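You operate a simulated robot arm through the tools that you are given. There is no shell and no other tool.

The job below is to be done with a simulated two-armed robot. You get a single attempt, and the scene is never put back.

## Task
Open the right drawer of the display table, put the yellow cap inside, then shut the drawer. Take the red grip and leave it in the grey box. Press the purple button two times. Take the bearing and put it on top of the black foot. Turn the speed dial to 3. Pick up the red bag from the top of the workbench with one hand, pass it to the other hand and put it on the top of the fitting table. Take the purple spanner on the top of the workbench and put it away on the top of the parts bench. Put one of the grey tips from the top of the counter on the beige pad. Put the teal rag on the top of the fitting table away on the top of the cleaning table. Take the red cups and put it on the top of the service stand. Do these in any order. Set down upright: red cups.

Only the result counts: the job must be done as asked and must still hold three seconds after the hand-in. Knocking over, shifting, dropping, spilling or breaking anything else fails it. A push-on lid holds only when it is set on centred and level and pressed home; a screw cap is set on level and turned clockwise until tight.

## Robot
Two 7-joint arms with two-finger parallel grippers on one trunk, on a base that drives. Base frame: it is fixed to the floor where the robot stands at the start and does not move with it; the origin is under the middle of the robot, x ahead of it, y to its left, z up. Units: mm, degrees, N and s.
The left shoulder is at the start at [50, 158, 983], the right one opposite. With the tool pointing down near the work surface each hand reaches from about 160 to 660 mm from the robot's upright axis, wherever it stands, measured 20 degrees to its own side. Places, roughly: LT drawer2 [2200, 600, 600]; bearing (3x3x2 cm) [-2200, -1100, 800]; beige pad (7x15x3 cm) [-2800, -7200, 900]; black foot (4x4x4 cm) [-2300, -1100, 800]; grey box (22x20x9 cm) [300, 1300, 800]; grey tip (5x5x5 cm) [-2800, -7600, 900]; purple button [1500, 900, 800]; purple spanner [-1000, -9000, 1000]; red bag [-1000, -9000, 1000]; red cups (10x10x23 cm) [-1700, -4700, 800]; red grip (4x4x7 cm) [1700, 800, 800]; right drawer of the display table [2200, 600, 600]; speed dial [-800, -9300, 900]; teal rag (7x10x3 cm) [-2000, -4700, 700]; top of the cleaning table [8000, -11400, 800]; top of the fitting table [-1800, -4500, 700]; top of the parts bench [3100, -10200, 900]; top of the service stand [-2100, -200, 600]; yellow cap (4x4x3 cm) [1700, 700, 700]. Payload 3.91 kg a hand.
The tool frame of a hand sits at the grasp point between the pads (the TCP): z along the fingers, y along the line on which they close. The tips reach 30 mm beyond it. Largest opening 110 mm; finger width 20, thickness 10; the body of the gripper, 48 by 112 mm, starts 55 mm behind the TCP.
Orientation is told as [roll, pitch, yaw] about the base's x, y, z axes, in that order, counted from this pose: with the fingers straight down and closing along the base's y, the tool's x points along the base's -x, its y along +y and its z along -z.

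## Interface
- The arms move only by the tool apply_moves. It takes "left_steps", "right_steps" or both (then of equal length, played together; a hand with none holds still); each is a list of rows, each a list of 6 numbers: the shift along the tool's x, y, z in units of 30 mm (1.0 is 30 mm), then the turn, a rotation vector about the tool's x, y, z in units of 5 degrees (1.0 is 5 degrees). In form: [[dx, dy, dz, wx, wy, wz], ...]. A call has 1 to 20 rows; each row shifts and turns the commanded pose from where the row before left it, along the tool's axes as they then stand. "left_fingers" and "right_fingers" are, for a hand that has rows, the finger opening in mm, from 0 to 110, set as the call begins (left out, the last holds). A call with a number of a shift or a turn outside -1 to 1 is refused whole. Each row takes 0.2 s and may step no farther than 50 mm and 8.6 degrees from the row before; otherwise, or with a gripper value out of range, the whole call is refused. Where a pose cannot be reached the arm comes as near as it can. A force on the tool above 40 N (or 10 N above the force at the start of the call, whichever is more), or a blocked arm, ends the call early, and 0.2 s more pass. The fingers move at their own pace (about 153 mm/s each) and stop on an object; they squeeze with about 21 N. The grip force told is the motor's: it shows also when the fingers shut on nothing. Time passes only in rows, and 0.2 s behind the last, so rows that do not move let the fingers close. It gives the time, the measured TCP pose, the force on the tool (base axes), the opening and the grip force at its end, in the units of the frame above (readings bear some noise), with the torque about the TCP (base axes, N m) and any sound that the robot's microphone picked up.
- Cameras (640 x 400 px; columns grow to the right, rows downward): "scene" is now at [128.3, -0, 1121.7]; the picture's right is [-0.01, -1.00, 0.00], its down [-0.59, 0.01, -0.81] and it looks along [0.81, -0.01, -0.59] (base axes); focal length 296 px, centre (320, 200). "left" rides on the left gripper at [72, -17, -103] in its tool frame; the picture's right is [0.23, 0.97, 0.00], its down [-0.76, 0.18, -0.62] and it looks along [-0.61, 0.14, 0.78] (tool axes); focal length 222 px, centre (320, 200). "right" rides on the right gripper at [72, 17, -103] in its tool frame; the picture's right is [-0.23, 0.97, 0.00], its down [-0.76, -0.18, -0.62] and it looks along [-0.61, -0.14, 0.78] (tool axes); focal length 222 px, centre (320, 200).
- get_image(camera): a new picture of that camera. No time passes.
- slide_trunk(by): slides the trunk up (or, below 0, down) by that many mm; the arms and the scene camera ride with it, the base frame stays. It gives what a move gives, with no picture.
- steer(legs): drives the robot by 1 to 6 legs, each [ahead, turn to the left] in mm and degrees, along the robot's own axes; the way and the turn of a leg run together, so that a leg with both is an arc; at most 1500 mm and 180 degrees a leg. The arms and the cameras ride along, it lands a little off, and it stops where it bumps. It gives what a move gives.
- pan_tilt(pan, tilt): turns the head with the scene camera to pan (to the left, within 80 degrees either way) and tilt (down, from -29 to 69), counted from straight ahead of the robot. It gives what a move gives.
- pixel_to_xyz(camera, pixels): for up to 12 pixels [column, row] of the newest picture of that camera ("zoom" is the newest enlarged one), the place [x, y, z] in the base frame of the surface seen there, good to about 3 mm. No time passes.
- inspect(camera, box): a new picture of the part [left, top, right, bottom] of that camera's present view, enlarged. No time passes.
- close_job(): hands the job in; it is judged then, once.

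Leave the grippers open and the arms clear of the work at the hand-in unless told otherwise.

The tools are called as name(argument=value, ...) on one line, values as JSON. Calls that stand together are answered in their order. apply_moves: Moves the arms, as the interface text tells. Its arguments: {"type":"object","properties":{"left_steps":{"type":"array","items":{"type":"array","items":{"type":"number"}}},"left_fingers":{"type":"number"},"right_steps":{"type":"array","items":{"type":"array","items":{"type":"number"}}},"right_fingers":{"type":"number"}},"required":[]} The other tools are called the same way: slide_trunk (by) slides the trunk up or down; steer (legs) drives the base; pan_tilt (pan, tilt) turns the head that bears the scene camera; get_image (camera) takes a picture; pixel_to_xyz (camera, pixels) gives the place of the surface under pixels of a picture; inspect (camera, box) takes an enlarged picture of a part of a camera's view; close_job () hands the job in.

At the start:

```text
time: 0.0
left_ee_pos: [417.8, 223.7, 921.9]
left_orientation: [0.0, 0.0, -0.3]
left_force: [0.0, -0.4, 0.0]
left_moment: [0.03, 0.02, -0.02]
left_width: 109.9
left_finger_force: 0.0
right_ee_pos: [474.7, -188.0, 910.0]
right_orientation: [0.0, 0.0, -0.2]
right_force: [0.2, 0.2, 0.6]
right_moment: [0.0, -0.04, 0.02]
right_width: 109.9
right_finger_force: 0.1
trunk travel left (down, up): [-225.0, 257.0]
robot x, y, heading: [-0.9, -0.2, -0.1]
head pan, tilt: [-0.8, 36.0]
```

scene: 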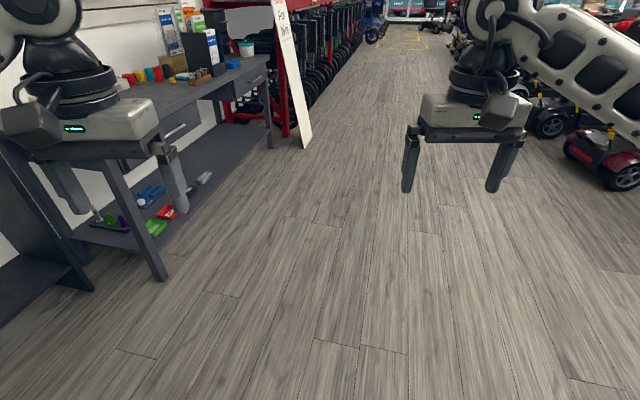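
right: 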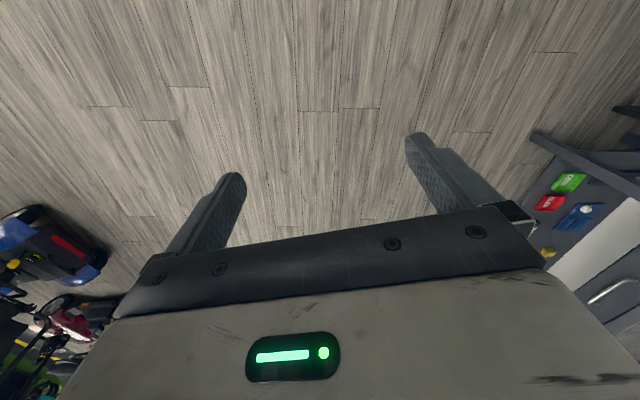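
left: 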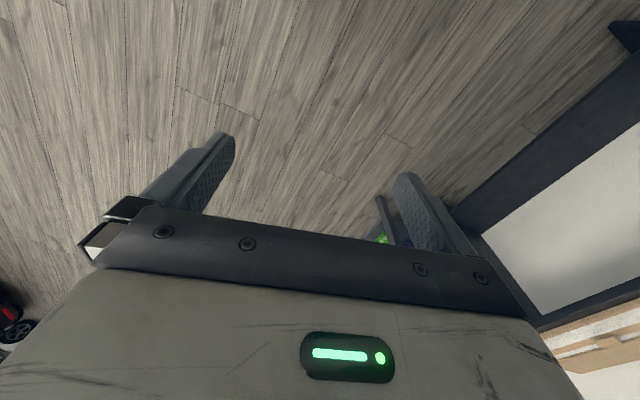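

The scene view shows a workbench (display table) to the left with items on it. I'll look around first by panning the head left.

pan_tilt(pan=50, tilt=25)

get_image(camera="scene")

```text
time: 1.2
left_ee_pos: [417.4, 224.5, 922.4]
left_orientation: [0.0, 0.0, -0.3]
left_force: [-0.9, -0.6, 0.4]
left_moment: [0.0, -0.01, 0.0]
left_width: 109.9
left_finger_force: 0.0
right_ee_pos: [475.5, -188.2, 910.0]
right_orientation: [0.0, 0.1, -0.2]
right_force: [0.0, -0.8, 0.3]
right_moment: [-0.02, 0.03, 0.05]
right_width: 109.9
right_finger_force: 0.0
trunk travel left (down, up): [-225.0, 257.0]
robot x, y, heading: [0.1, -0.1, 0.2]
head pan, tilt: [50.0, 25.0]
```

```text
taken
```

scene: 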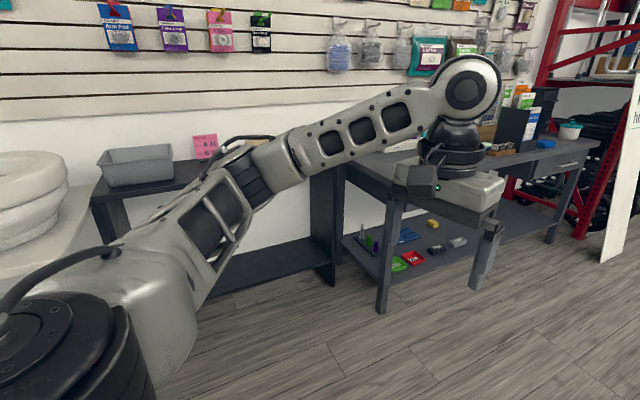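

The left side shows the grey box on a dark bench (about 135,165) and the display table further right. I'll measure several surface points.

pixel_to_xyz(camera="scene", pixels=[[135, 182], [165, 150], [105, 160], [205, 145], [185, 170], [355, 170], [398, 200], [560, 170], [595, 150], [385, 300], [555, 240], [545, 142]])

inspect(camera="scene", box=[340, 80, 640, 300])

```text
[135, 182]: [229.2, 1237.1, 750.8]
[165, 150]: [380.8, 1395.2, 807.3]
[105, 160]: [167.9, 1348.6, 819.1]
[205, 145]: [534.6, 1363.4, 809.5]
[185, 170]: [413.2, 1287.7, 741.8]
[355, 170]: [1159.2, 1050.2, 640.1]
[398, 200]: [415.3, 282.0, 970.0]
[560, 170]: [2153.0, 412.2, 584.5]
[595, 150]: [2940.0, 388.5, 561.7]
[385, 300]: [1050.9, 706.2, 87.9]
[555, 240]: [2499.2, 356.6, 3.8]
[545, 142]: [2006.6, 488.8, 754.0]
```

```text
1.82 times, centred on (490, 190) of scene
```

zoom: 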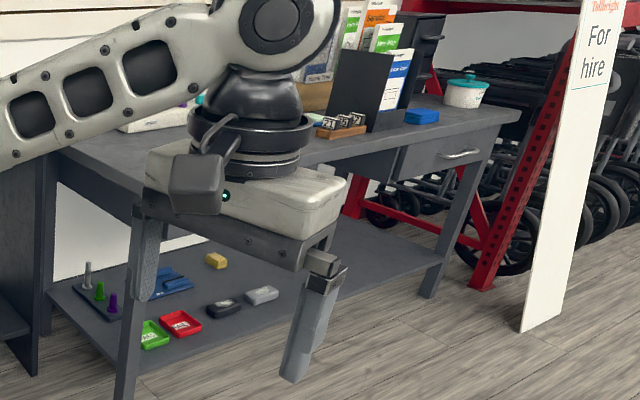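

The display table is turned about -15° with its front edge from about (1050,706) to (2150,412). I'll drive ahead to stand in front of it, then turn left to face it.

steer(legs=[[1450, 0], [0, 75]])

pan_tilt(pan=0, tilt=36)

get_image(camera="scene")

```text
time: 11.7
left_ee_pos: [1353.8, 450.8, 921.7]
left_orientation: [0.0, 0.0, 74.0]
left_force: [-0.6, -0.5, 0.2]
left_moment: [-0.01, 0.01, -0.01]
left_width: 110.1
left_finger_force: 0.0
right_ee_pos: [1766.6, 395.0, 910.9]
right_orientation: [0.0, 0.0, 74.0]
right_force: [-0.5, -0.5, -0.2]
right_moment: [0.02, -0.02, -0.02]
right_width: 109.9
right_finger_force: 0.0
trunk travel left (down, up): [-225.0, 257.0]
robot x, y, heading: [1455.6, -13.8, 74.3]
head pan, tilt: [50.0, 25.0]
```

```text
time: 12.8
left_ee_pos: [1351.7, 450.5, 922.2]
left_orientation: [0.0, 0.0, 74.0]
left_force: [0.4, -0.3, -0.6]
left_moment: [0.0, -0.01, 0.0]
left_width: 110.0
left_finger_force: 0.0
right_ee_pos: [1764.5, 393.8, 910.0]
right_orientation: [0.0, 0.0, 74.0]
right_force: [0.3, -0.8, -0.3]
right_moment: [-0.01, -0.04, 0.03]
right_width: 110.2
right_finger_force: 0.0
trunk travel left (down, up): [-225.0, 257.0]
robot x, y, heading: [1454.5, -14.6, 74.0]
head pan, tilt: [0.0, 36.0]
```

```text
taken
```

scene: 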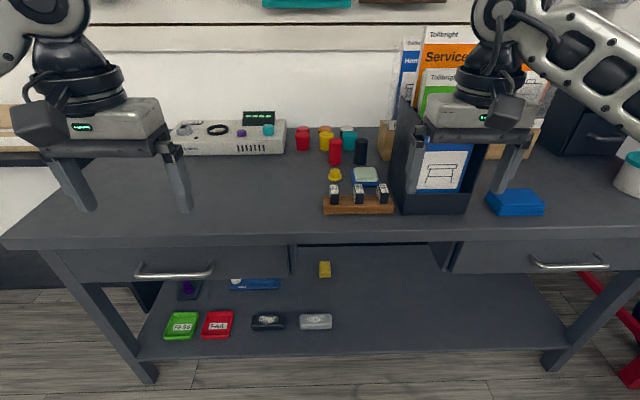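

inspect(camera="scene", box=[160, 90, 420, 230])

pixel_to_xyz(camera="scene", pixels=[[242, 132], [335, 176], [335, 150], [335, 140], [303, 140], [175, 272], [540, 264], [598, 267], [515, 200], [30, 230], [600, 225], [430, 150]])

```text
2.46 times, centred on (290, 160) of scene
```

zoom: 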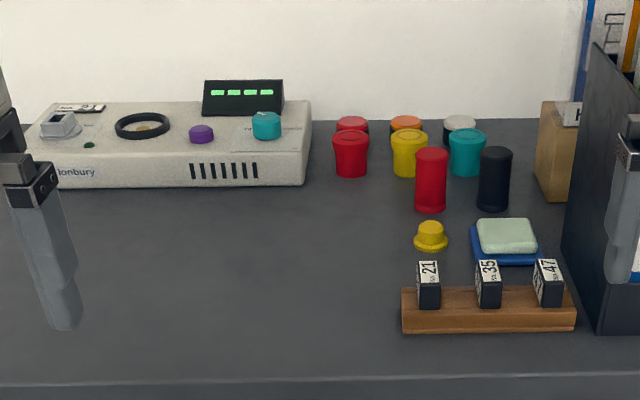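

```text
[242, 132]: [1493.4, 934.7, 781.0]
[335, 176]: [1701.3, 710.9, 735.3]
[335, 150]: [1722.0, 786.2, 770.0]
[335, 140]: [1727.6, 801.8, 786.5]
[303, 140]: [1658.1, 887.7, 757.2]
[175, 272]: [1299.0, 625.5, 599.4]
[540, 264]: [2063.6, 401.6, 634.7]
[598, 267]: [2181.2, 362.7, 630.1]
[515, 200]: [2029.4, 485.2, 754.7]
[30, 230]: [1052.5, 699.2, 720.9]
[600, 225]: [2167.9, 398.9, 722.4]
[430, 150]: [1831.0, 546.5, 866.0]
```

The table frame is clear: the red grip is the tall red cylinder at (335,150), the yellow cap is at (335,176), the purple button at (242,132), and the right drawer's handle at (570,265). I'll look down to see how far the base sticks out, so I know how close I can go.

pan_tilt(pan=0, tilt=69)

get_image(camera="scene")

pixel_to_xyz(camera="scene", pixels=[[320, 390], [320, 350], [200, 390], [440, 390], [320, 300], [320, 200]])

```text
time: 13.8
left_ee_pos: [1353.7, 451.3, 921.0]
left_orientation: [0.0, 0.0, 74.0]
left_force: [-0.9, 0.5, 1.1]
left_moment: [0.01, 0.0, -0.03]
left_width: 110.1
left_finger_force: 0.0
right_ee_pos: [1766.2, 393.7, 909.4]
right_orientation: [0.0, 0.0, 74.0]
right_force: [-0.6, 0.4, 0.7]
right_moment: [0.0, 0.02, -0.01]
right_width: 110.1
right_finger_force: 0.0
trunk travel left (down, up): [-225.0, 257.0]
robot x, y, heading: [1454.4, -8.6, 74.1]
head pan, tilt: [0.0, 68.8]
```

```text
taken
```

scene: 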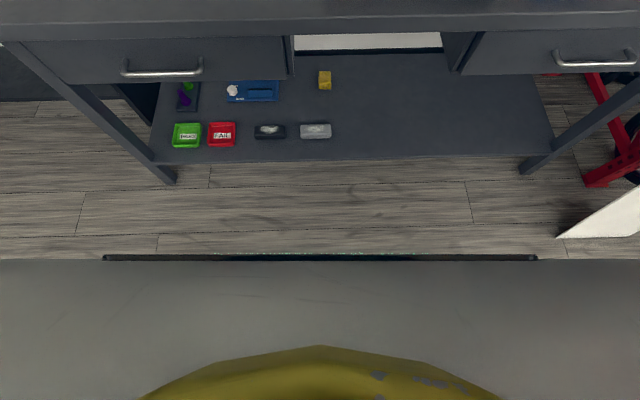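

```text
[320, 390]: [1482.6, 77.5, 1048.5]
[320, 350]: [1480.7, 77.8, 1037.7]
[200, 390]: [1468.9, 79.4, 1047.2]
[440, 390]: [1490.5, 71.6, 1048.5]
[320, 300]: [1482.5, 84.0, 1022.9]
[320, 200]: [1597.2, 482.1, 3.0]
```

pixel_to_xyz(camera="scene", pixels=[[320, 257], [320, 262], [320, 275], [110, 258], [530, 258], [320, 252], [160, 70], [600, 60], [320, 158], [320, 3], [150, 180], [530, 172]])

```text
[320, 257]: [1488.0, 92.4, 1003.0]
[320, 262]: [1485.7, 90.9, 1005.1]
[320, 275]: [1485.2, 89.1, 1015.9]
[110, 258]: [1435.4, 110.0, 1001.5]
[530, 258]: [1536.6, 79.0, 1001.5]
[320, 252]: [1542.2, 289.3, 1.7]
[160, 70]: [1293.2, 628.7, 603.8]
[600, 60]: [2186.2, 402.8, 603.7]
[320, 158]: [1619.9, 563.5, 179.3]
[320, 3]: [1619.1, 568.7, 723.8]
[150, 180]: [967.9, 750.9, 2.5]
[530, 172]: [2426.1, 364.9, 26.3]
```

The floor is visible up to 310 mm ahead of the robot's axis, so driving 230 mm forward is safe for the base. The right hand would hit the brochure holder, so I'll first pull the right hand back and up.

apply_moves(right_steps=[[0.9, 0, -1, 0, 0, 0], [0.9, 0, -1, 0, 0, 0], [0.9, 0, -1, 0, 0, 0], [0.9, 0, -1, 0, 0, 0], [0.9, 0, -1, 0, 0, 0], [0.9, 0, -1, 0, 0, 0]])

steer(legs=[[220, 0.9]])

pan_tilt(pan=0, tilt=50)

get_image(camera="scene")

```text
time: 15.2
left_ee_pos: [1352.2, 451.5, 921.4]
left_orientation: [-0.1, -0.1, 74.0]
left_force: [-0.6, 0.3, -1.5]
left_moment: [0.01, 0.01, -0.02]
left_width: 110.0
left_finger_force: 0.1
right_ee_pos: [1723.3, 238.1, 1089.6]
right_orientation: [0.1, 0.1, 74.0]
right_force: [-0.2, 0.1, -1.0]
right_moment: [0.03, 0.04, 0.03]
right_width: 110.0
right_finger_force: 0.0
trunk travel left (down, up): [-225.0, 257.0]
robot x, y, heading: [1454.1, -7.6, 74.1]
head pan, tilt: [0.0, 68.8]
```

```text
time: 16.9
left_ee_pos: [1402.9, 658.5, 921.9]
left_orientation: [0.0, 0.0, 75.0]
left_force: [0.7, 0.1, 0.4]
left_moment: [0.02, 0.02, 0.0]
left_width: 110.1
left_finger_force: 0.1
right_ee_pos: [1776.2, 452.8, 1088.9]
right_orientation: [0.0, 0.0, 75.0]
right_force: [-1.1, -0.5, 1.2]
right_moment: [-0.02, 0.0, -0.01]
right_width: 110.2
right_finger_force: 0.1
trunk travel left (down, up): [-225.0, 257.0]
robot x, y, heading: [1510.4, 194.9, 75.2]
head pan, tilt: [0.0, 68.8]
```

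```text
time: 17.7
left_ee_pos: [1401.0, 659.2, 922.6]
left_orientation: [-0.1, 0.1, 75.0]
left_force: [0.0, 0.1, -0.3]
left_moment: [0.01, 0.02, -0.02]
left_width: 110.1
left_finger_force: 0.0
right_ee_pos: [1775.5, 452.8, 1089.3]
right_orientation: [-0.1, 0.0, 75.1]
right_force: [-0.1, 0.1, -0.3]
right_moment: [0.0, -0.01, -0.03]
right_width: 110.2
right_finger_force: 0.0
trunk travel left (down, up): [-225.0, 257.0]
robot x, y, heading: [1513.8, 199.6, 75.2]
head pan, tilt: [0.0, 50.0]
```

```text
taken
```

scene: 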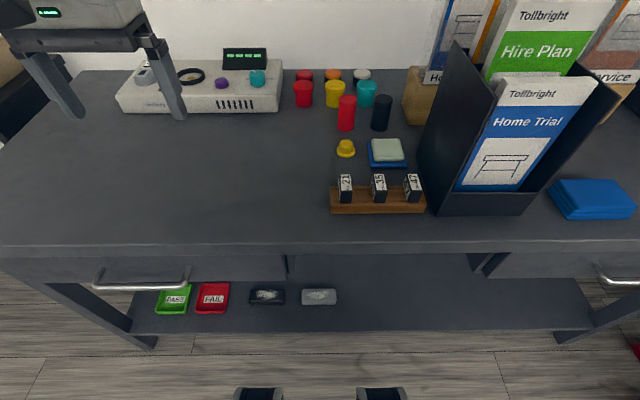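

inspect(camera="scene", box=[200, 50, 440, 230])

pixel_to_xyz(camera="scene", pixels=[[258, 395], [380, 395], [320, 335], [320, 245], [345, 143], [345, 152], [346, 98], [346, 110], [346, 128], [221, 82], [381, 98], [334, 82]])

```text
2.22 times, centred on (320, 140) of scene
```

zoom: 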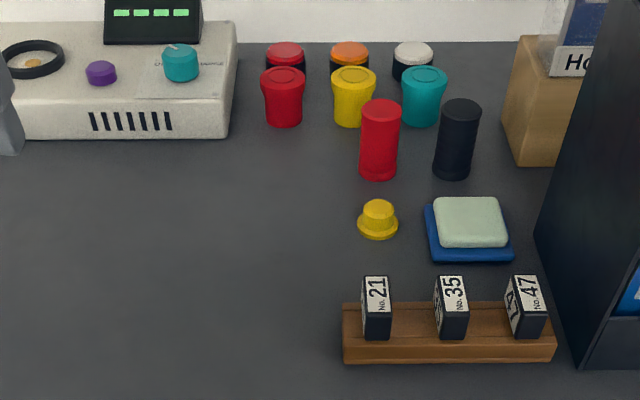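

```text
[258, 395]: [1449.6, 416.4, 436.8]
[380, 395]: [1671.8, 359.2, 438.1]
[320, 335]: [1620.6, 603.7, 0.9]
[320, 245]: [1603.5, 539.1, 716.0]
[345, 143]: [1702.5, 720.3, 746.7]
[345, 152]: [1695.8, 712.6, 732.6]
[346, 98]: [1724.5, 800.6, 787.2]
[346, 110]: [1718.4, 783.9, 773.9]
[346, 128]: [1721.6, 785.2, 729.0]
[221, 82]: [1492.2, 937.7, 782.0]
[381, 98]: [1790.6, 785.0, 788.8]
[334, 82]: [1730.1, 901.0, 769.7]
```

pixel_to_xyz(camera="scene", pixels=[[320, 398], [150, 398], [500, 398], [320, 380]])

```text
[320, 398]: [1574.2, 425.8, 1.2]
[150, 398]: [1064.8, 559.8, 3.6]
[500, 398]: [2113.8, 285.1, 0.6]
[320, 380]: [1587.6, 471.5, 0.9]
```

The base reaches no farther than about 236 mm ahead, so I can go another 90 mm closer.

steer(legs=[[90, 0]])

get_image(camera="scene")

get_image(camera="left")

```text
time: 19.0
left_ee_pos: [1424.9, 742.6, 922.1]
left_orientation: [0.0, 0.1, 75.0]
left_force: [-0.3, 0.1, 0.1]
left_moment: [0.0, -0.02, -0.03]
left_width: 110.0
left_finger_force: 0.0
right_ee_pos: [1797.5, 536.1, 1088.7]
right_orientation: [0.0, 0.2, 74.9]
right_force: [0.6, -0.3, -0.9]
right_moment: [0.0, 0.0, 0.02]
right_width: 109.9
right_finger_force: 0.0
trunk travel left (down, up): [-225.0, 257.0]
robot x, y, heading: [1531.3, 282.5, 75.3]
head pan, tilt: [0.0, 50.0]
stopped in leg 1: the robot was blocked; the commanded pose is now the measured one
```

```text
taken
```

scene: 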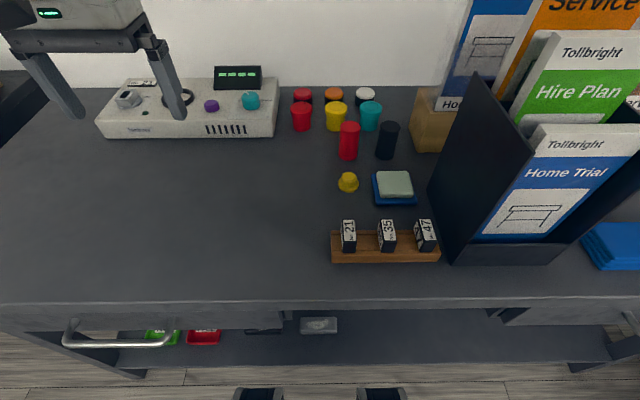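

```text
taken
```

left: 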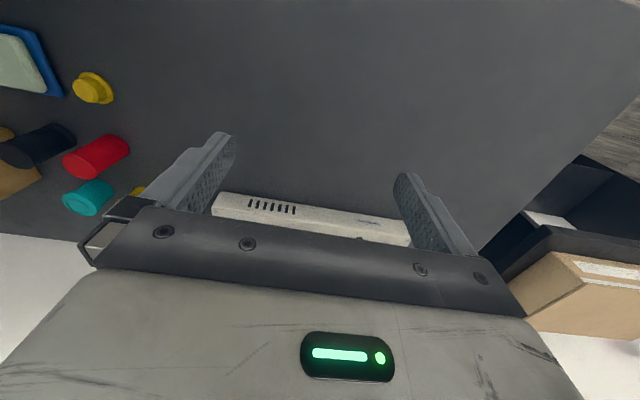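

The base was blocked at the very end (moved about 86 of 90 mm). I'll check whether anything shifted by re-measuring known points.

pixel_to_xyz(camera="scene", pixels=[[348, 176], [348, 187], [349, 125], [349, 157], [211, 105], [320, 296], [115, 342], [387, 124], [258, 395], [380, 395], [320, 340], [348, 225]])

pan_tilt(pan=0, tilt=69)

get_image(camera="scene")

```text
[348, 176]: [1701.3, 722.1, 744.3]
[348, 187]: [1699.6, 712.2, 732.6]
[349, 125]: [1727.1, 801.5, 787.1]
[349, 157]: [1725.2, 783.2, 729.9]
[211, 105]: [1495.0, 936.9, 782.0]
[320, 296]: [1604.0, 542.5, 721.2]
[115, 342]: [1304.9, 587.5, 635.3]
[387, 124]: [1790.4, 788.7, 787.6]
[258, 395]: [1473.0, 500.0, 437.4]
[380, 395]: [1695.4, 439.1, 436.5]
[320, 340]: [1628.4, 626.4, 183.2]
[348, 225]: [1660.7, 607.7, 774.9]
```

```text
time: 19.8
left_ee_pos: [1425.3, 742.2, 922.3]
left_orientation: [0.0, 0.1, 75.1]
left_force: [0.6, 0.4, 0.2]
left_moment: [0.02, 0.01, -0.02]
left_width: 110.0
left_finger_force: 0.1
right_ee_pos: [1798.2, 535.9, 1089.6]
right_orientation: [0.0, 0.2, 74.8]
right_force: [0.5, -0.2, 0.4]
right_moment: [0.0, -0.01, 0.01]
right_width: 110.1
right_finger_force: 0.1
trunk travel left (down, up): [-225.0, 257.0]
robot x, y, heading: [1531.5, 282.4, 75.0]
head pan, tilt: [0.0, 68.8]
```

```text
taken
```

scene: 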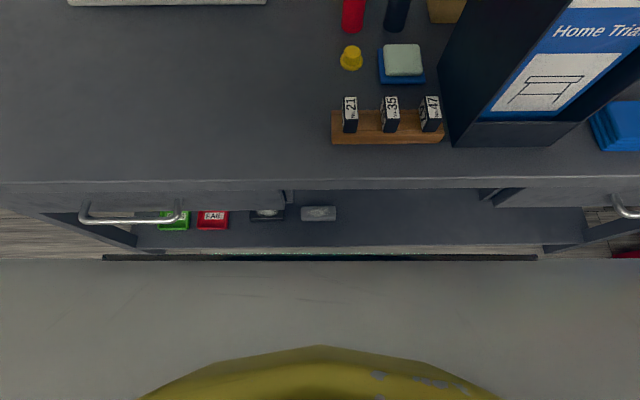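

Nothing shifted (all points agree within noise). I'll back off 20 mm for clearance and look again.

steer(legs=[[-20, 0]])

pan_tilt(pan=10, tilt=42)

inspect(camera="scene", box=[120, 80, 440, 280])

```text
time: 20.6
left_ee_pos: [1419.2, 722.2, 922.3]
left_orientation: [0.0, 0.1, 75.1]
left_force: [1.0, -0.2, -0.2]
left_moment: [0.02, 0.05, 0.03]
left_width: 109.7
left_finger_force: 0.1
right_ee_pos: [1792.4, 517.6, 1088.9]
right_orientation: [0.1, 0.2, 74.8]
right_force: [0.1, -0.3, 0.4]
right_moment: [0.0, -0.01, 0.02]
right_width: 109.9
right_finger_force: 0.1
trunk travel left (down, up): [-225.0, 257.0]
robot x, y, heading: [1532.5, 264.4, 75.0]
head pan, tilt: [0.0, 68.8]
```

```text
time: 21.5
left_ee_pos: [1420.3, 722.6, 921.2]
left_orientation: [0.1, 0.2, 75.1]
left_force: [-0.3, -0.5, 0.6]
left_moment: [-0.03, 0.03, 0.01]
left_width: 109.9
left_finger_force: 0.0
right_ee_pos: [1793.0, 517.2, 1089.6]
right_orientation: [0.0, 0.2, 74.9]
right_force: [-0.1, 0.6, -1.1]
right_moment: [-0.04, 0.01, -0.01]
right_width: 110.1
right_finger_force: 0.1
trunk travel left (down, up): [-225.0, 257.0]
robot x, y, heading: [1530.4, 262.8, 75.0]
head pan, tilt: [10.0, 42.0]
```

```text
2.00 times, centred on (280, 180) of scene
```

zoom: 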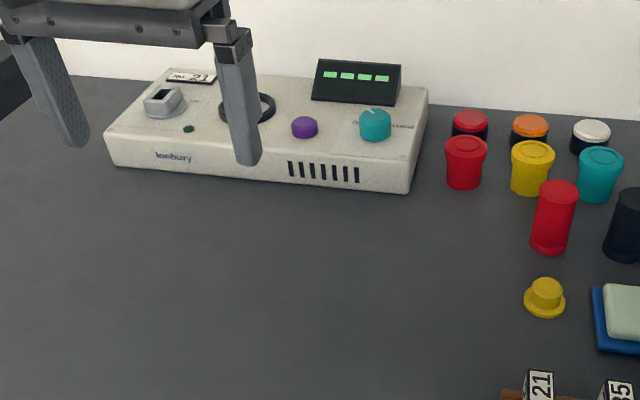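

pixel_to_xyz(camera="zoom", pixels=[[304, 124], [298, 122], [311, 124], [304, 134], [360, 62], [330, 95], [390, 100], [375, 115], [260, 97], [547, 284], [547, 308], [556, 188]])

```text
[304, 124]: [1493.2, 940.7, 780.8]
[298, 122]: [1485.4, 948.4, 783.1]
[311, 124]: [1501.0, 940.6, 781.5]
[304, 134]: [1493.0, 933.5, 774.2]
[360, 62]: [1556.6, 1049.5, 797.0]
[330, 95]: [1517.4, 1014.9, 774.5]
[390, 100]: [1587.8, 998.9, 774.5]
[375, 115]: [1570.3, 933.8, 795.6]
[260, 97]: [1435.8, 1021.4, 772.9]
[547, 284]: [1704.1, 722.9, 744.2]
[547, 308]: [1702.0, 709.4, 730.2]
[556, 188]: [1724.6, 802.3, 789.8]
```

The purple button's top is at about (1494, 944, 782) and the display behind it is only ~800 high. I'll close the left fingers, tilt the hand 20° forward for reach, and move over the button at height.

apply_moves(left_steps=[[0, 0, 0, 0, -1, 0], [0, 0, 0, 0, -1, 0], [0, 0, 0, 0, -1, 0], [0, 0, 0, 0, -1, 0], [-0.873, -0.058, 0.318, 0, 0, 0], [-0.873, -0.058, 0.318, 0, 0, 0], [-0.873, -0.058, 0.318, 0, 0, 0], [-0.873, -0.058, 0.318, 0, 0, 0], [-0.873, -0.058, 0.318, 0, 0, 0], [-0.873, -0.058, 0.318, 0, 0, 0], [-0.873, -0.058, 0.318, 0, 0, 0], [-0.873, -0.058, 0.318, 0, 0, 0], [0, 0, 0, 0, 0, 0]], left_fingers=0)

get_image(camera="left")

get_image(camera="scene")

```text
time: 24.3
left_ee_pos: [1490.8, 934.4, 920.7]
left_orientation: [0.0, -19.9, 74.9]
left_force: [0.4, 0.8, 0.1]
left_moment: [0.02, -0.01, 0.02]
left_width: 0.0
left_finger_force: 20.8
right_ee_pos: [1793.2, 517.6, 1088.3]
right_orientation: [0.0, 0.1, 74.9]
right_force: [0.6, -1.0, -0.5]
right_moment: [0.02, 0.02, 0.02]
right_width: 110.0
right_finger_force: 0.1
trunk travel left (down, up): [-225.0, 257.0]
robot x, y, heading: [1530.3, 265.2, 75.1]
head pan, tilt: [10.0, 42.0]
```

```text
taken
```

left: 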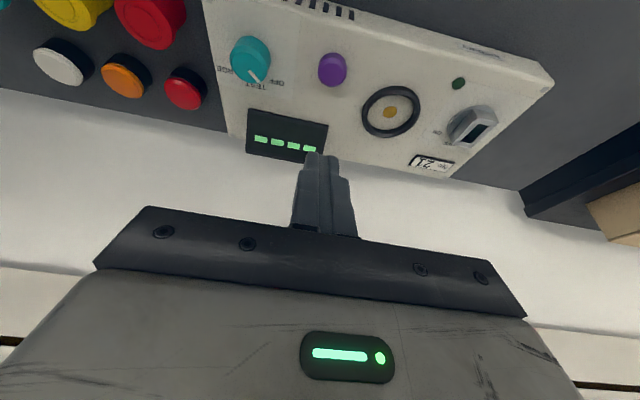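

```text
taken
```

scene: 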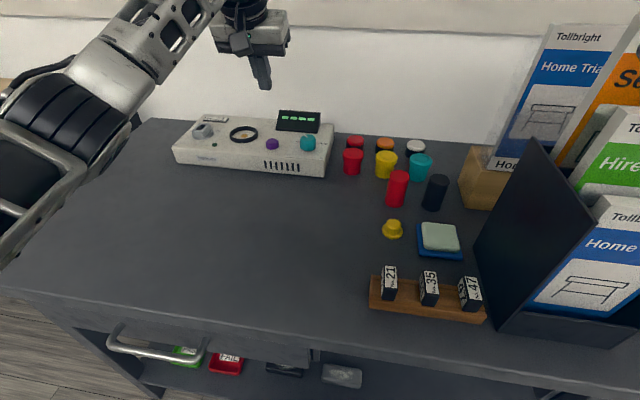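

The tip is right above the button. I descend 95 mm, then in small steps.

apply_moves(left_steps=[[0.217, 0, 0.595, 0, 0, 0], [0.217, 0, 0.595, 0, 0, 0], [0.217, 0, 0.595, 0, 0, 0], [0.217, 0, 0.595, 0, 0, 0], [0.217, 0, 0.595, 0, 0, 0], [0.057, 0, 0.157, 0, 0, 0], [0.057, 0, 0.157, 0, 0, 0], [0, 0, 0, 0, 0, 0]])

get_image(camera="left")

```text
time: 26.1
left_ee_pos: [1491.3, 934.4, 816.7]
left_orientation: [0.0, -19.9, 75.0]
left_force: [-0.2, 0.8, -0.2]
left_moment: [0.0, 0.01, 0.0]
left_width: 0.0
left_finger_force: 21.0
right_ee_pos: [1793.1, 517.1, 1088.8]
right_orientation: [0.0, 0.2, 74.9]
right_force: [0.7, -0.2, -0.8]
right_moment: [0.02, 0.02, 0.03]
right_width: 109.9
right_finger_force: 0.0
trunk travel left (down, up): [-225.0, 257.0]
robot x, y, heading: [1531.2, 260.9, 75.3]
head pan, tilt: [10.0, 42.0]
```

```text
taken
```

left: 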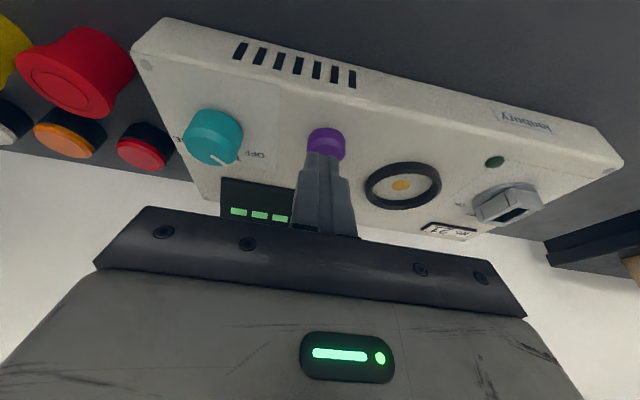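

apply_moves(left_steps=[[0.0228, 0, 0.0627, 0, 0, 0], [0.0228, 0, 0.0627, 0, 0, 0], [0.0228, 0, 0.0627, 0, 0, 0], [0.0228, 0, 0.0627, 0, 0, 0], [0.0228, 0, 0.0627, 0, 0, 0]])

```text
time: 27.3
left_ee_pos: [1490.7, 935.2, 806.3]
left_orientation: [0.0, -20.0, 74.9]
left_force: [1.5, 0.5, 2.5]
left_moment: [0.02, -0.01, 0.01]
left_width: 0.2
left_finger_force: 20.8
right_ee_pos: [1792.5, 515.8, 1088.7]
right_orientation: [0.0, 0.3, 75.0]
right_force: [0.4, -0.2, 0.2]
right_moment: [-0.05, 0.02, 0.02]
right_width: 110.0
right_finger_force: 0.0
trunk travel left (down, up): [-225.0, 257.0]
robot x, y, heading: [1524.3, 260.4, 75.2]
head pan, tilt: [10.0, 42.0]
heard: click
```

Heard a click: first press. I lift 16 mm to release fully, then pause.

apply_moves(left_steps=[[-0.0912, 0, -0.2506, 0, 0, 0], [-0.0912, 0, -0.2506, 0, 0, 0], [0, 0, 0, 0, 0, 0], [0, 0, 0, 0, 0, 0]])

```text
time: 28.3
left_ee_pos: [1489.7, 935.4, 822.2]
left_orientation: [-0.1, -19.8, 75.0]
left_force: [0.0, -0.4, -0.7]
left_moment: [0.0, 0.0, 0.0]
left_width: 0.0
left_finger_force: 20.8
right_ee_pos: [1793.5, 516.8, 1089.3]
right_orientation: [-0.1, 0.2, 74.9]
right_force: [0.5, 0.9, -0.7]
right_moment: [-0.04, -0.04, 0.01]
right_width: 110.1
right_finger_force: 0.1
trunk travel left (down, up): [-225.0, 257.0]
robot x, y, heading: [1530.0, 262.7, 75.3]
head pan, tilt: [10.0, 42.0]
```

The button is released. Now I press it the second time, going down the same 16 mm in steps.

apply_moves(left_steps=[[0.057, 0, 0.157, 0, 0, 0], [0.0228, 0, 0.0627, 0, 0, 0], [0.0228, 0, 0.0627, 0, 0, 0], [0.0228, 0, 0.0627, 0, 0, 0], [0.0228, 0, 0.0627, 0, 0, 0], [0.0228, 0, 0.0627, 0, 0, 0]])

```text
time: 29.7
left_ee_pos: [1489.2, 934.9, 808.0]
left_orientation: [-0.1, -19.9, 74.9]
left_force: [-0.6, 0.3, 1.2]
left_moment: [0.05, -0.04, 0.0]
left_width: 0.0
left_finger_force: 20.4
right_ee_pos: [1792.7, 517.3, 1089.4]
right_orientation: [0.0, 0.2, 74.9]
right_force: [0.0, 0.0, -0.2]
right_moment: [-0.01, -0.02, 0.01]
right_width: 109.9
right_finger_force: 0.0
trunk travel left (down, up): [-225.0, 257.0]
robot x, y, heading: [1532.1, 259.9, 75.4]
head pan, tilt: [10.0, 42.0]
heard: click
```

Second click heard. I lift straight up well clear, then level the hand.

apply_moves(left_steps=[[-0.274, 0, -0.752, 0, 0, 0], [-0.274, 0, -0.752, 0, 0, 0], [-0.274, 0, -0.752, 0, 0, 0], [-0.274, 0, -0.752, 0, 0, 0], [-0.274, 0, -0.752, 0, 0, 0], [0, 0, 0, 0, 1, 0], [0, 0, 0, 0, 1, 0], [0, 0, 0, 0, 1, 0], [0, 0, 0, 0, 1, 0]])

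get_image(camera="scene")

```text
time: 31.7
left_ee_pos: [1481.5, 917.5, 924.0]
left_orientation: [0.0, 0.1, 74.9]
left_force: [-0.8, 0.5, 0.1]
left_moment: [0.01, -0.01, -0.03]
left_width: 0.0
left_finger_force: 21.0
left hand out of reach, approached as far as the arm can: row 8, 9
right_ee_pos: [1792.6, 517.5, 1088.6]
right_orientation: [0.1, 0.2, 74.9]
right_force: [0.1, 0.4, -0.8]
right_moment: [-0.03, 0.01, -0.04]
right_width: 109.9
right_finger_force: 0.1
trunk travel left (down, up): [-225.0, 257.0]
robot x, y, heading: [1526.0, 263.1, 74.8]
head pan, tilt: [10.0, 42.0]
```

```text
taken
```

scene: 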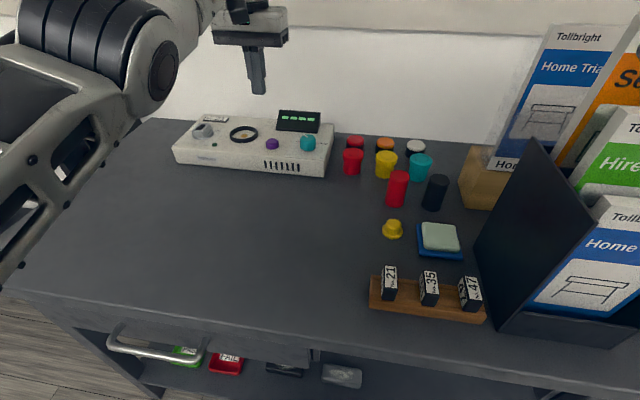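

Button done. Now I move the left hand over the yellow cap at height.

apply_moves(left_steps=[[0.438, -0.882, 0, 0, 0, 0], [0.438, -0.882, 0, 0, 0, 0], [0.438, -0.882, 0, 0, 0, 0], [0.438, -0.882, 0, 0, 0, 0], [0.438, -0.882, 0, 0, 0, 0], [0.438, -0.882, 0, 0, 0, 0], [0.438, -0.882, 0, 0, 0, 0], [0.438, -0.882, 0, 0, 0, 0], [0.438, -0.882, 0, 0, 0, 0], [0.438, -0.882, 0, 0, 0, 0], [0, 0, 0, 0, 0, 0]], left_fingers=75)

get_image(camera="left")

get_image(camera="scene")

```text
time: 34.1
left_ee_pos: [1703.4, 723.8, 924.1]
left_orientation: [0.0, 0.1, 75.0]
left_force: [-0.1, 0.0, -0.3]
left_moment: [-0.03, 0.03, 0.03]
left_width: 75.2
left_finger_force: 0.0
right_ee_pos: [1794.0, 517.1, 1088.9]
right_orientation: [0.0, 0.1, 74.9]
right_force: [0.0, 0.1, -0.7]
right_moment: [-0.01, -0.02, 0.0]
right_width: 110.1
right_finger_force: 0.0
trunk travel left (down, up): [-225.0, 257.0]
robot x, y, heading: [1525.5, 265.6, 75.1]
head pan, tilt: [10.0, 42.0]
```

```text
taken
```

left: 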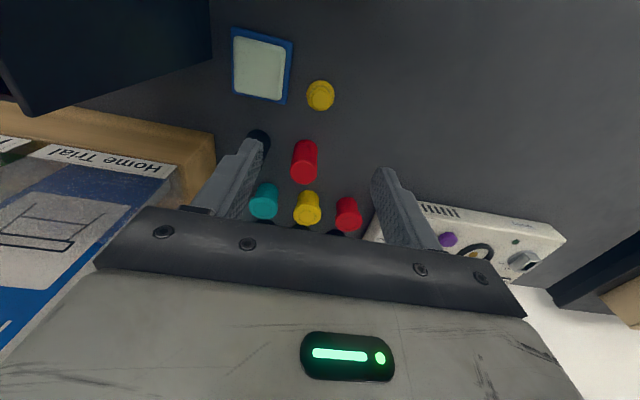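

```text
taken
```

scene: 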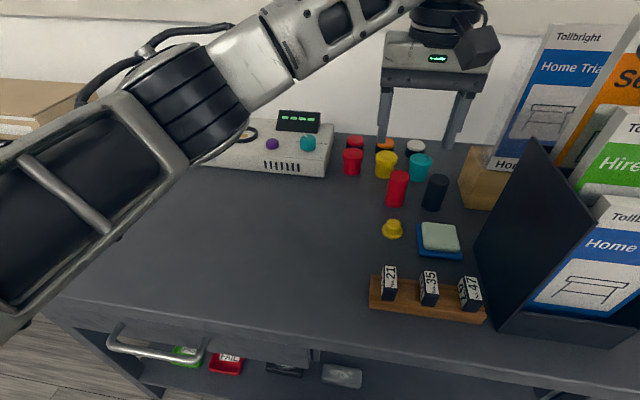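

I'll measure the cap and its neighbours from the left hand camera.

pixel_to_xyz(camera="left", pixels=[[320, 92], [308, 95], [333, 95], [320, 83], [320, 110], [320, 102], [290, 95], [305, 150], [305, 180], [350, 95]])

inspect(camera="left", box=[220, 20, 400, 200])

```text
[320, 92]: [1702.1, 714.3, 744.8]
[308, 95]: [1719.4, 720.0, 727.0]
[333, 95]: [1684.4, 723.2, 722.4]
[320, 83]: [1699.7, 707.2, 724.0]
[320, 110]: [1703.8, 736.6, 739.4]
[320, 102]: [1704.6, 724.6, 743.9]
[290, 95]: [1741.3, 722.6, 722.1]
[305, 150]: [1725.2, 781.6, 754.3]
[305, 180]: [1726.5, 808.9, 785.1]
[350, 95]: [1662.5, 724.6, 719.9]
```

```text
2.22 times, centred on (310, 110) of left
```

zoom: 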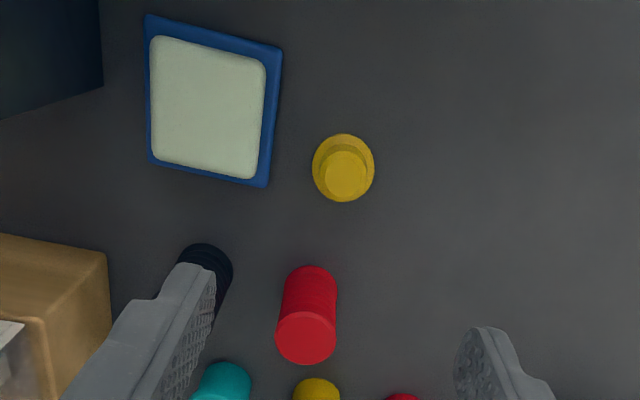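

The cap's centre is about (1703, 722), flange 40 mm, table at ~721. I'll turn the left hand 90° so that the fingers close front-to-back, where there is more free room.

apply_moves(left_steps=[[0, 0, 0, 0, 0, 1], [0, 0, 0, 0, 0, 1], [0, 0, 0, 0, 0, 1], [0, 0, 0, 0, 0, 1], [0, 0, 0, 0, 0, 1], [0, 0, 0, 0, 0, 1], [0, 0, 0, 0, 0, 1], [0, 0, 0, 0, 0, 1], [0, 0, 0, 0, 0, 1], [0, 0, 0, 0, 0, 1], [0, 0, 0, 0, 0, 1], [0, 0, 0, 0, 0, 1], [0, 0, 0, 0, 0, 1], [0, 0, 0, 0, 0, 1], [0, 0, 0, 0, 0, 1], [0, 0, 0, 0, 0, 1], [0, 0, 0, 0, 0, 1], [0, 0, 0, 0, 0, 1]], left_fingers=75)

get_image(camera="left")

get_image(camera="scene")

```text
time: 37.9
left_ee_pos: [1704.7, 722.0, 923.8]
left_orientation: [-0.1, -0.1, -15.1]
left_force: [0.2, 0.1, -0.4]
left_moment: [-0.03, 0.0, 0.01]
left_width: 75.3
left_finger_force: 0.2
right_ee_pos: [1791.9, 517.6, 1089.5]
right_orientation: [-0.1, 0.1, 74.9]
right_force: [0.3, -0.3, 0.2]
right_moment: [0.0, 0.0, 0.0]
right_width: 110.3
right_finger_force: 0.0
trunk travel left (down, up): [-225.0, 257.0]
robot x, y, heading: [1529.2, 262.0, 75.2]
head pan, tilt: [10.0, 42.0]
```

```text
taken
```

left: 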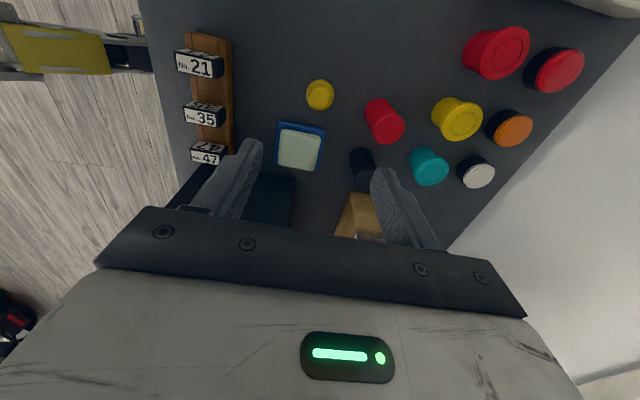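

```text
taken
```

scene: 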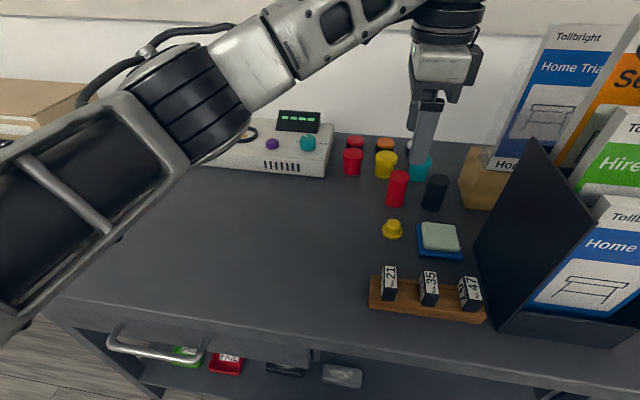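

The hand is aligned with the cap between the fingers. I descend to just above it and check.

apply_moves(left_steps=[[0, 0, 0.8, 0, 0, 0], [0, 0, 0.8, 0, 0, 0], [0, 0, 0.8, 0, 0, 0], [0, 0, 0.8, 0, 0, 0], [0, 0, 0.8, 0, 0, 0], [0, 0, 0.5, 0, 0, 0], [0, 0, 0, 0, 0, 0]])

get_image(camera="left")

inspect(camera="scene", box=[320, 130, 500, 300])

```text
time: 39.5
left_ee_pos: [1703.3, 723.5, 789.3]
left_orientation: [-0.1, 0.0, -15.0]
left_force: [-1.2, 0.4, 0.7]
left_moment: [0.0, 0.01, 0.02]
left_width: 75.0
left_finger_force: 0.0
right_ee_pos: [1793.5, 515.6, 1088.1]
right_orientation: [-0.1, 0.3, 75.0]
right_force: [-0.9, 0.2, 0.0]
right_moment: [0.0, -0.01, -0.02]
right_width: 110.0
right_finger_force: 0.1
trunk travel left (down, up): [-225.0, 257.0]
robot x, y, heading: [1528.4, 261.4, 75.1]
head pan, tilt: [10.0, 42.0]
```

```text
taken
```

left: 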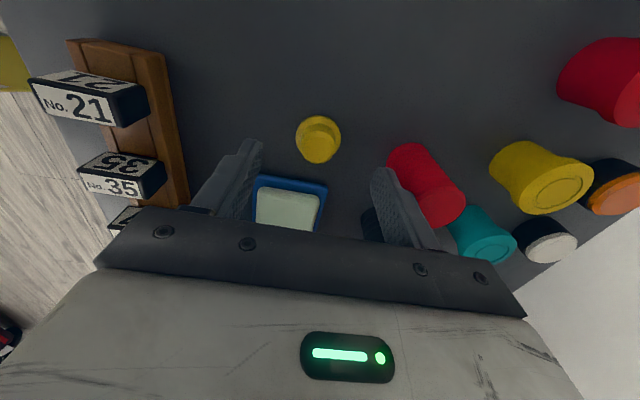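

```text
2.35 times, centred on (410, 215) of scene
```

zoom: 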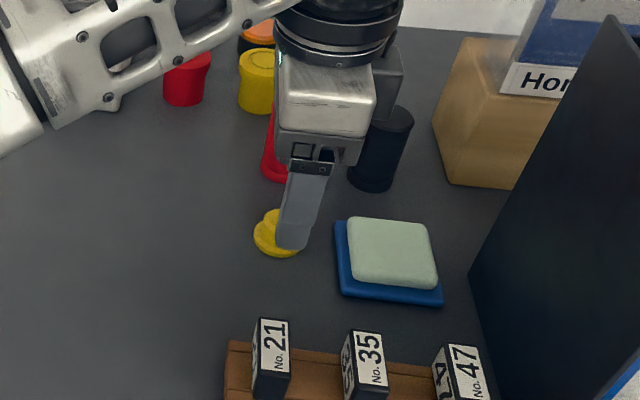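

The finger looks offset to the right of the cap in the scene picture. I'll measure the cap again from this closer view.

pixel_to_xyz(camera="left", pixels=[[322, 130], [297, 138], [341, 140], [319, 116], [319, 160], [250, 150], [400, 200], [380, 170], [415, 160]])

inspect(camera="left", box=[240, 80, 400, 240])

```text
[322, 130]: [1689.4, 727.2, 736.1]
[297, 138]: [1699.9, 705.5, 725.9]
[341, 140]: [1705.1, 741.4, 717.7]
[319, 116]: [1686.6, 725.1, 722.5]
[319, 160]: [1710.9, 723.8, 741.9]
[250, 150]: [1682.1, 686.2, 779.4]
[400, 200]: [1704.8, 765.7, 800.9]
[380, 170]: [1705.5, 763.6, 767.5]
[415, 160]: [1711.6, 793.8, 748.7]
```

```text
2.50 times, centred on (320, 160) of left
```

zoom: 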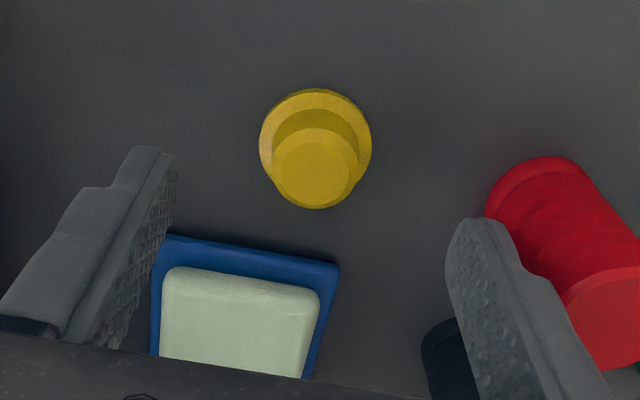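

Measured again, the cap's centre is (1703, 723), matching the hand. I descend 33 mm and close on it.

apply_moves(left_steps=[[0, 0, 0.4, 0, 0, 0], [0, 0, 0.4, 0, 0, 0], [0, 0, 0.3, 0, 0, 0], [0, 0, 0, 0, 0, 0]])

apply_moves(left_steps=[[0, 0, 0, 0, 0, 0], [0, 0, 0, 0, 0, 0], [0, 0, 0, 0, 0, 0]], left_fingers=10)

get_image(camera="left")

```text
time: 40.5
left_ee_pos: [1704.3, 722.5, 755.8]
left_orientation: [-0.1, -0.1, -15.1]
left_force: [-0.1, 0.1, -0.3]
left_moment: [0.0, 0.02, 0.02]
left_width: 74.7
left_finger_force: 0.0
right_ee_pos: [1793.2, 517.0, 1089.8]
right_orientation: [0.0, 0.3, 74.9]
right_force: [0.2, 0.8, 0.3]
right_moment: [0.01, 0.0, -0.01]
right_width: 109.9
right_finger_force: 0.1
trunk travel left (down, up): [-225.0, 257.0]
robot x, y, heading: [1530.2, 260.0, 75.3]
head pan, tilt: [10.0, 42.0]
```

```text
time: 41.3
left_ee_pos: [1703.3, 723.0, 755.0]
left_orientation: [-0.1, -0.1, -15.1]
left_force: [0.9, 0.0, 0.5]
left_moment: [0.0, 0.02, -0.02]
left_width: 23.9
left_finger_force: 21.2
right_ee_pos: [1793.3, 516.2, 1089.6]
right_orientation: [0.1, 0.2, 74.9]
right_force: [0.1, 1.4, 1.0]
right_moment: [0.01, -0.05, 0.0]
right_width: 110.3
right_finger_force: 0.1
trunk travel left (down, up): [-225.0, 257.0]
robot x, y, heading: [1529.6, 263.1, 75.1]
head pan, tilt: [10.0, 42.0]
```

```text
taken
```

left: 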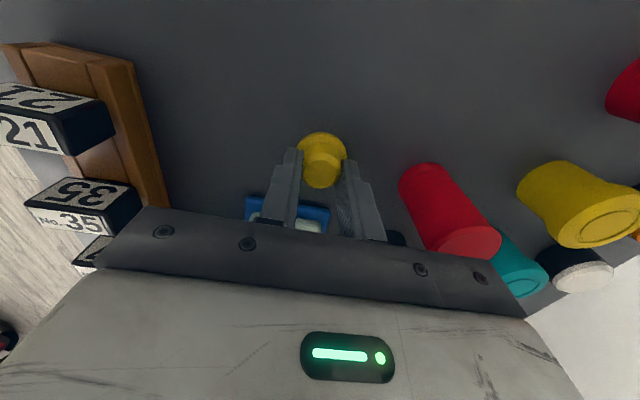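

The fingers hold the cap's narrower top (24 mm, 21 N). I lift and look.

apply_moves(left_steps=[[0, 0, -0.5, 0, 0, 0], [0, 0, -0.8, 0, 0, 0], [0, 0, -0.8, 0, 0, 0], [0, 0, -0.8, 0, 0, 0], [0, 0, -0.8, 0, 0, 0], [0, 0, -0.8, 0, 0, 0], [0, 0, -0.8, 0, 0, 0]])

get_image(camera="left")

get_image(camera="scene")

```text
time: 42.9
left_ee_pos: [1703.2, 721.2, 915.4]
left_orientation: [-0.1, -0.1, -15.0]
left_force: [-0.5, -0.4, -0.5]
left_moment: [0.0, 0.01, 0.02]
left_width: 23.3
left_finger_force: 21.2
right_ee_pos: [1793.3, 517.0, 1088.7]
right_orientation: [0.0, 0.2, 75.0]
right_force: [-0.7, -0.6, 0.7]
right_moment: [-0.04, 0.04, -0.02]
right_width: 109.8
right_finger_force: 0.0
trunk travel left (down, up): [-225.0, 257.0]
robot x, y, heading: [1532.6, 259.1, 75.6]
head pan, tilt: [10.0, 42.0]
```

```text
taken
```

left: 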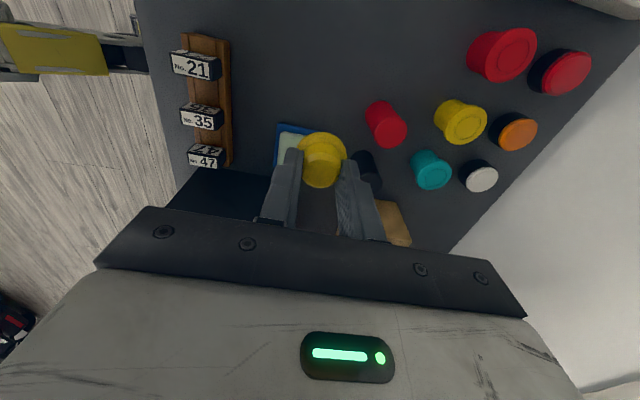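

```text
taken
```

scene: 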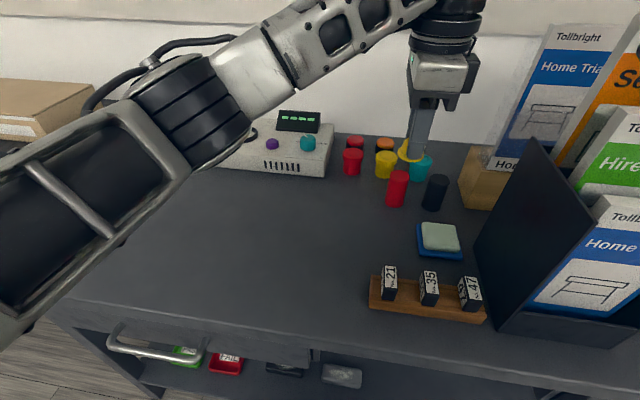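

The cap is held and its neighbours are undisturbed. I draw the left hand back toward the robot, still high.

apply_moves(left_steps=[[0, -1, -0.3, 0, 0, 0], [0, -1, -0.3, 0, 0, 0], [0, -1, -0.3, 0, 0, 0], [0, -1, -0.3, 0, 0, 0], [0, -1, -0.3, 0, 0, 0], [0, -1, -0.3, 0, 0, 0]])

steer(legs=[[-350, 0]])

pan_tilt(pan=-60, tilt=36)

get_image(camera="scene")

```text
time: 44.3
left_ee_pos: [1657.3, 548.8, 971.4]
left_orientation: [0.0, 0.0, -15.0]
left_force: [-1.2, -0.3, -0.1]
left_moment: [0.01, -0.06, -0.01]
left_width: 23.5
left_finger_force: 20.8
right_ee_pos: [1791.8, 517.0, 1089.3]
right_orientation: [0.0, 0.3, 74.8]
right_force: [0.3, 0.5, -0.7]
right_moment: [-0.01, -0.02, -0.01]
right_width: 109.9
right_finger_force: 0.1
trunk travel left (down, up): [-225.0, 257.0]
robot x, y, heading: [1531.4, 264.0, 75.5]
head pan, tilt: [10.0, 42.0]
```

```text
time: 46.6
left_ee_pos: [1568.5, 206.4, 970.9]
left_orientation: [-0.1, 0.1, -15.5]
left_force: [-0.6, -0.6, 0.6]
left_moment: [0.04, 0.05, 0.01]
left_width: 23.5
left_finger_force: 20.6
right_ee_pos: [1703.5, 173.2, 1087.9]
right_orientation: [0.1, 0.3, 74.4]
right_force: [-0.5, -1.0, 0.5]
right_moment: [0.02, 0.01, 0.02]
right_width: 110.0
right_finger_force: 0.1
trunk travel left (down, up): [-225.0, 257.0]
robot x, y, heading: [1438.9, -77.3, 74.7]
head pan, tilt: [10.0, 42.0]
```

```text
time: 48.0
left_ee_pos: [1567.9, 204.2, 970.5]
left_orientation: [-0.1, 0.0, -15.4]
left_force: [-0.5, 0.3, 0.1]
left_moment: [0.0, 0.03, -0.01]
left_width: 23.5
left_finger_force: 21.1
right_ee_pos: [1703.0, 173.5, 1088.9]
right_orientation: [0.0, 0.1, 74.5]
right_force: [-0.3, 0.1, 0.0]
right_moment: [0.01, 0.01, -0.01]
right_width: 109.8
right_finger_force: 0.0
trunk travel left (down, up): [-225.0, 257.0]
robot x, y, heading: [1433.5, -81.2, 74.7]
head pan, tilt: [-60.0, 36.0]
```

```text
taken
```

scene: 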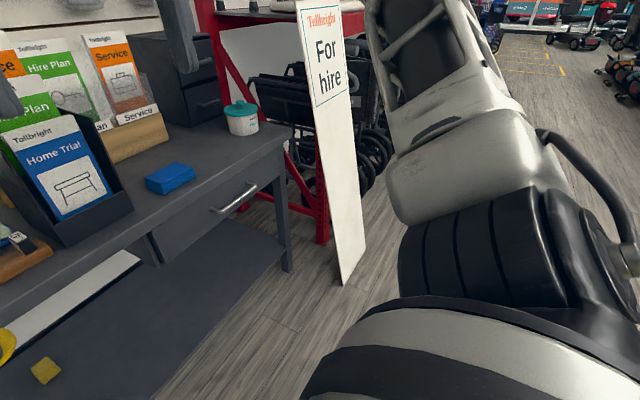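

pixel_to_xyz(camera="scene", pixels=[[342, 278], [362, 245], [215, 210], [235, 200], [256, 186], [155, 255], [275, 180], [150, 235], [275, 155], [320, 235], [330, 130], [225, 200]])

inspect(camera="scene", box=[120, 100, 360, 290])

```text
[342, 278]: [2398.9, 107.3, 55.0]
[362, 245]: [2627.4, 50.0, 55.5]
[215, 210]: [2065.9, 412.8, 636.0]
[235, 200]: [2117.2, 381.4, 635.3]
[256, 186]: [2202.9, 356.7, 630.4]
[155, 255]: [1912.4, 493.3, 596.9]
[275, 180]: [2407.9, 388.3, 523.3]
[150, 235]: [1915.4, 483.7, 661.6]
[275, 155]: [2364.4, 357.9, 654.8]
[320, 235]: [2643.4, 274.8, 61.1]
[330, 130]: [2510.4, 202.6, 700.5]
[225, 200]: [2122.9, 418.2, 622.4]
```

```text
2.11 times, centred on (240, 195) of scene
```

zoom: 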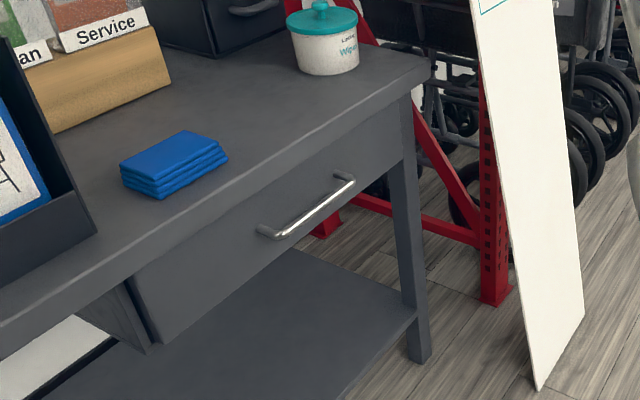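

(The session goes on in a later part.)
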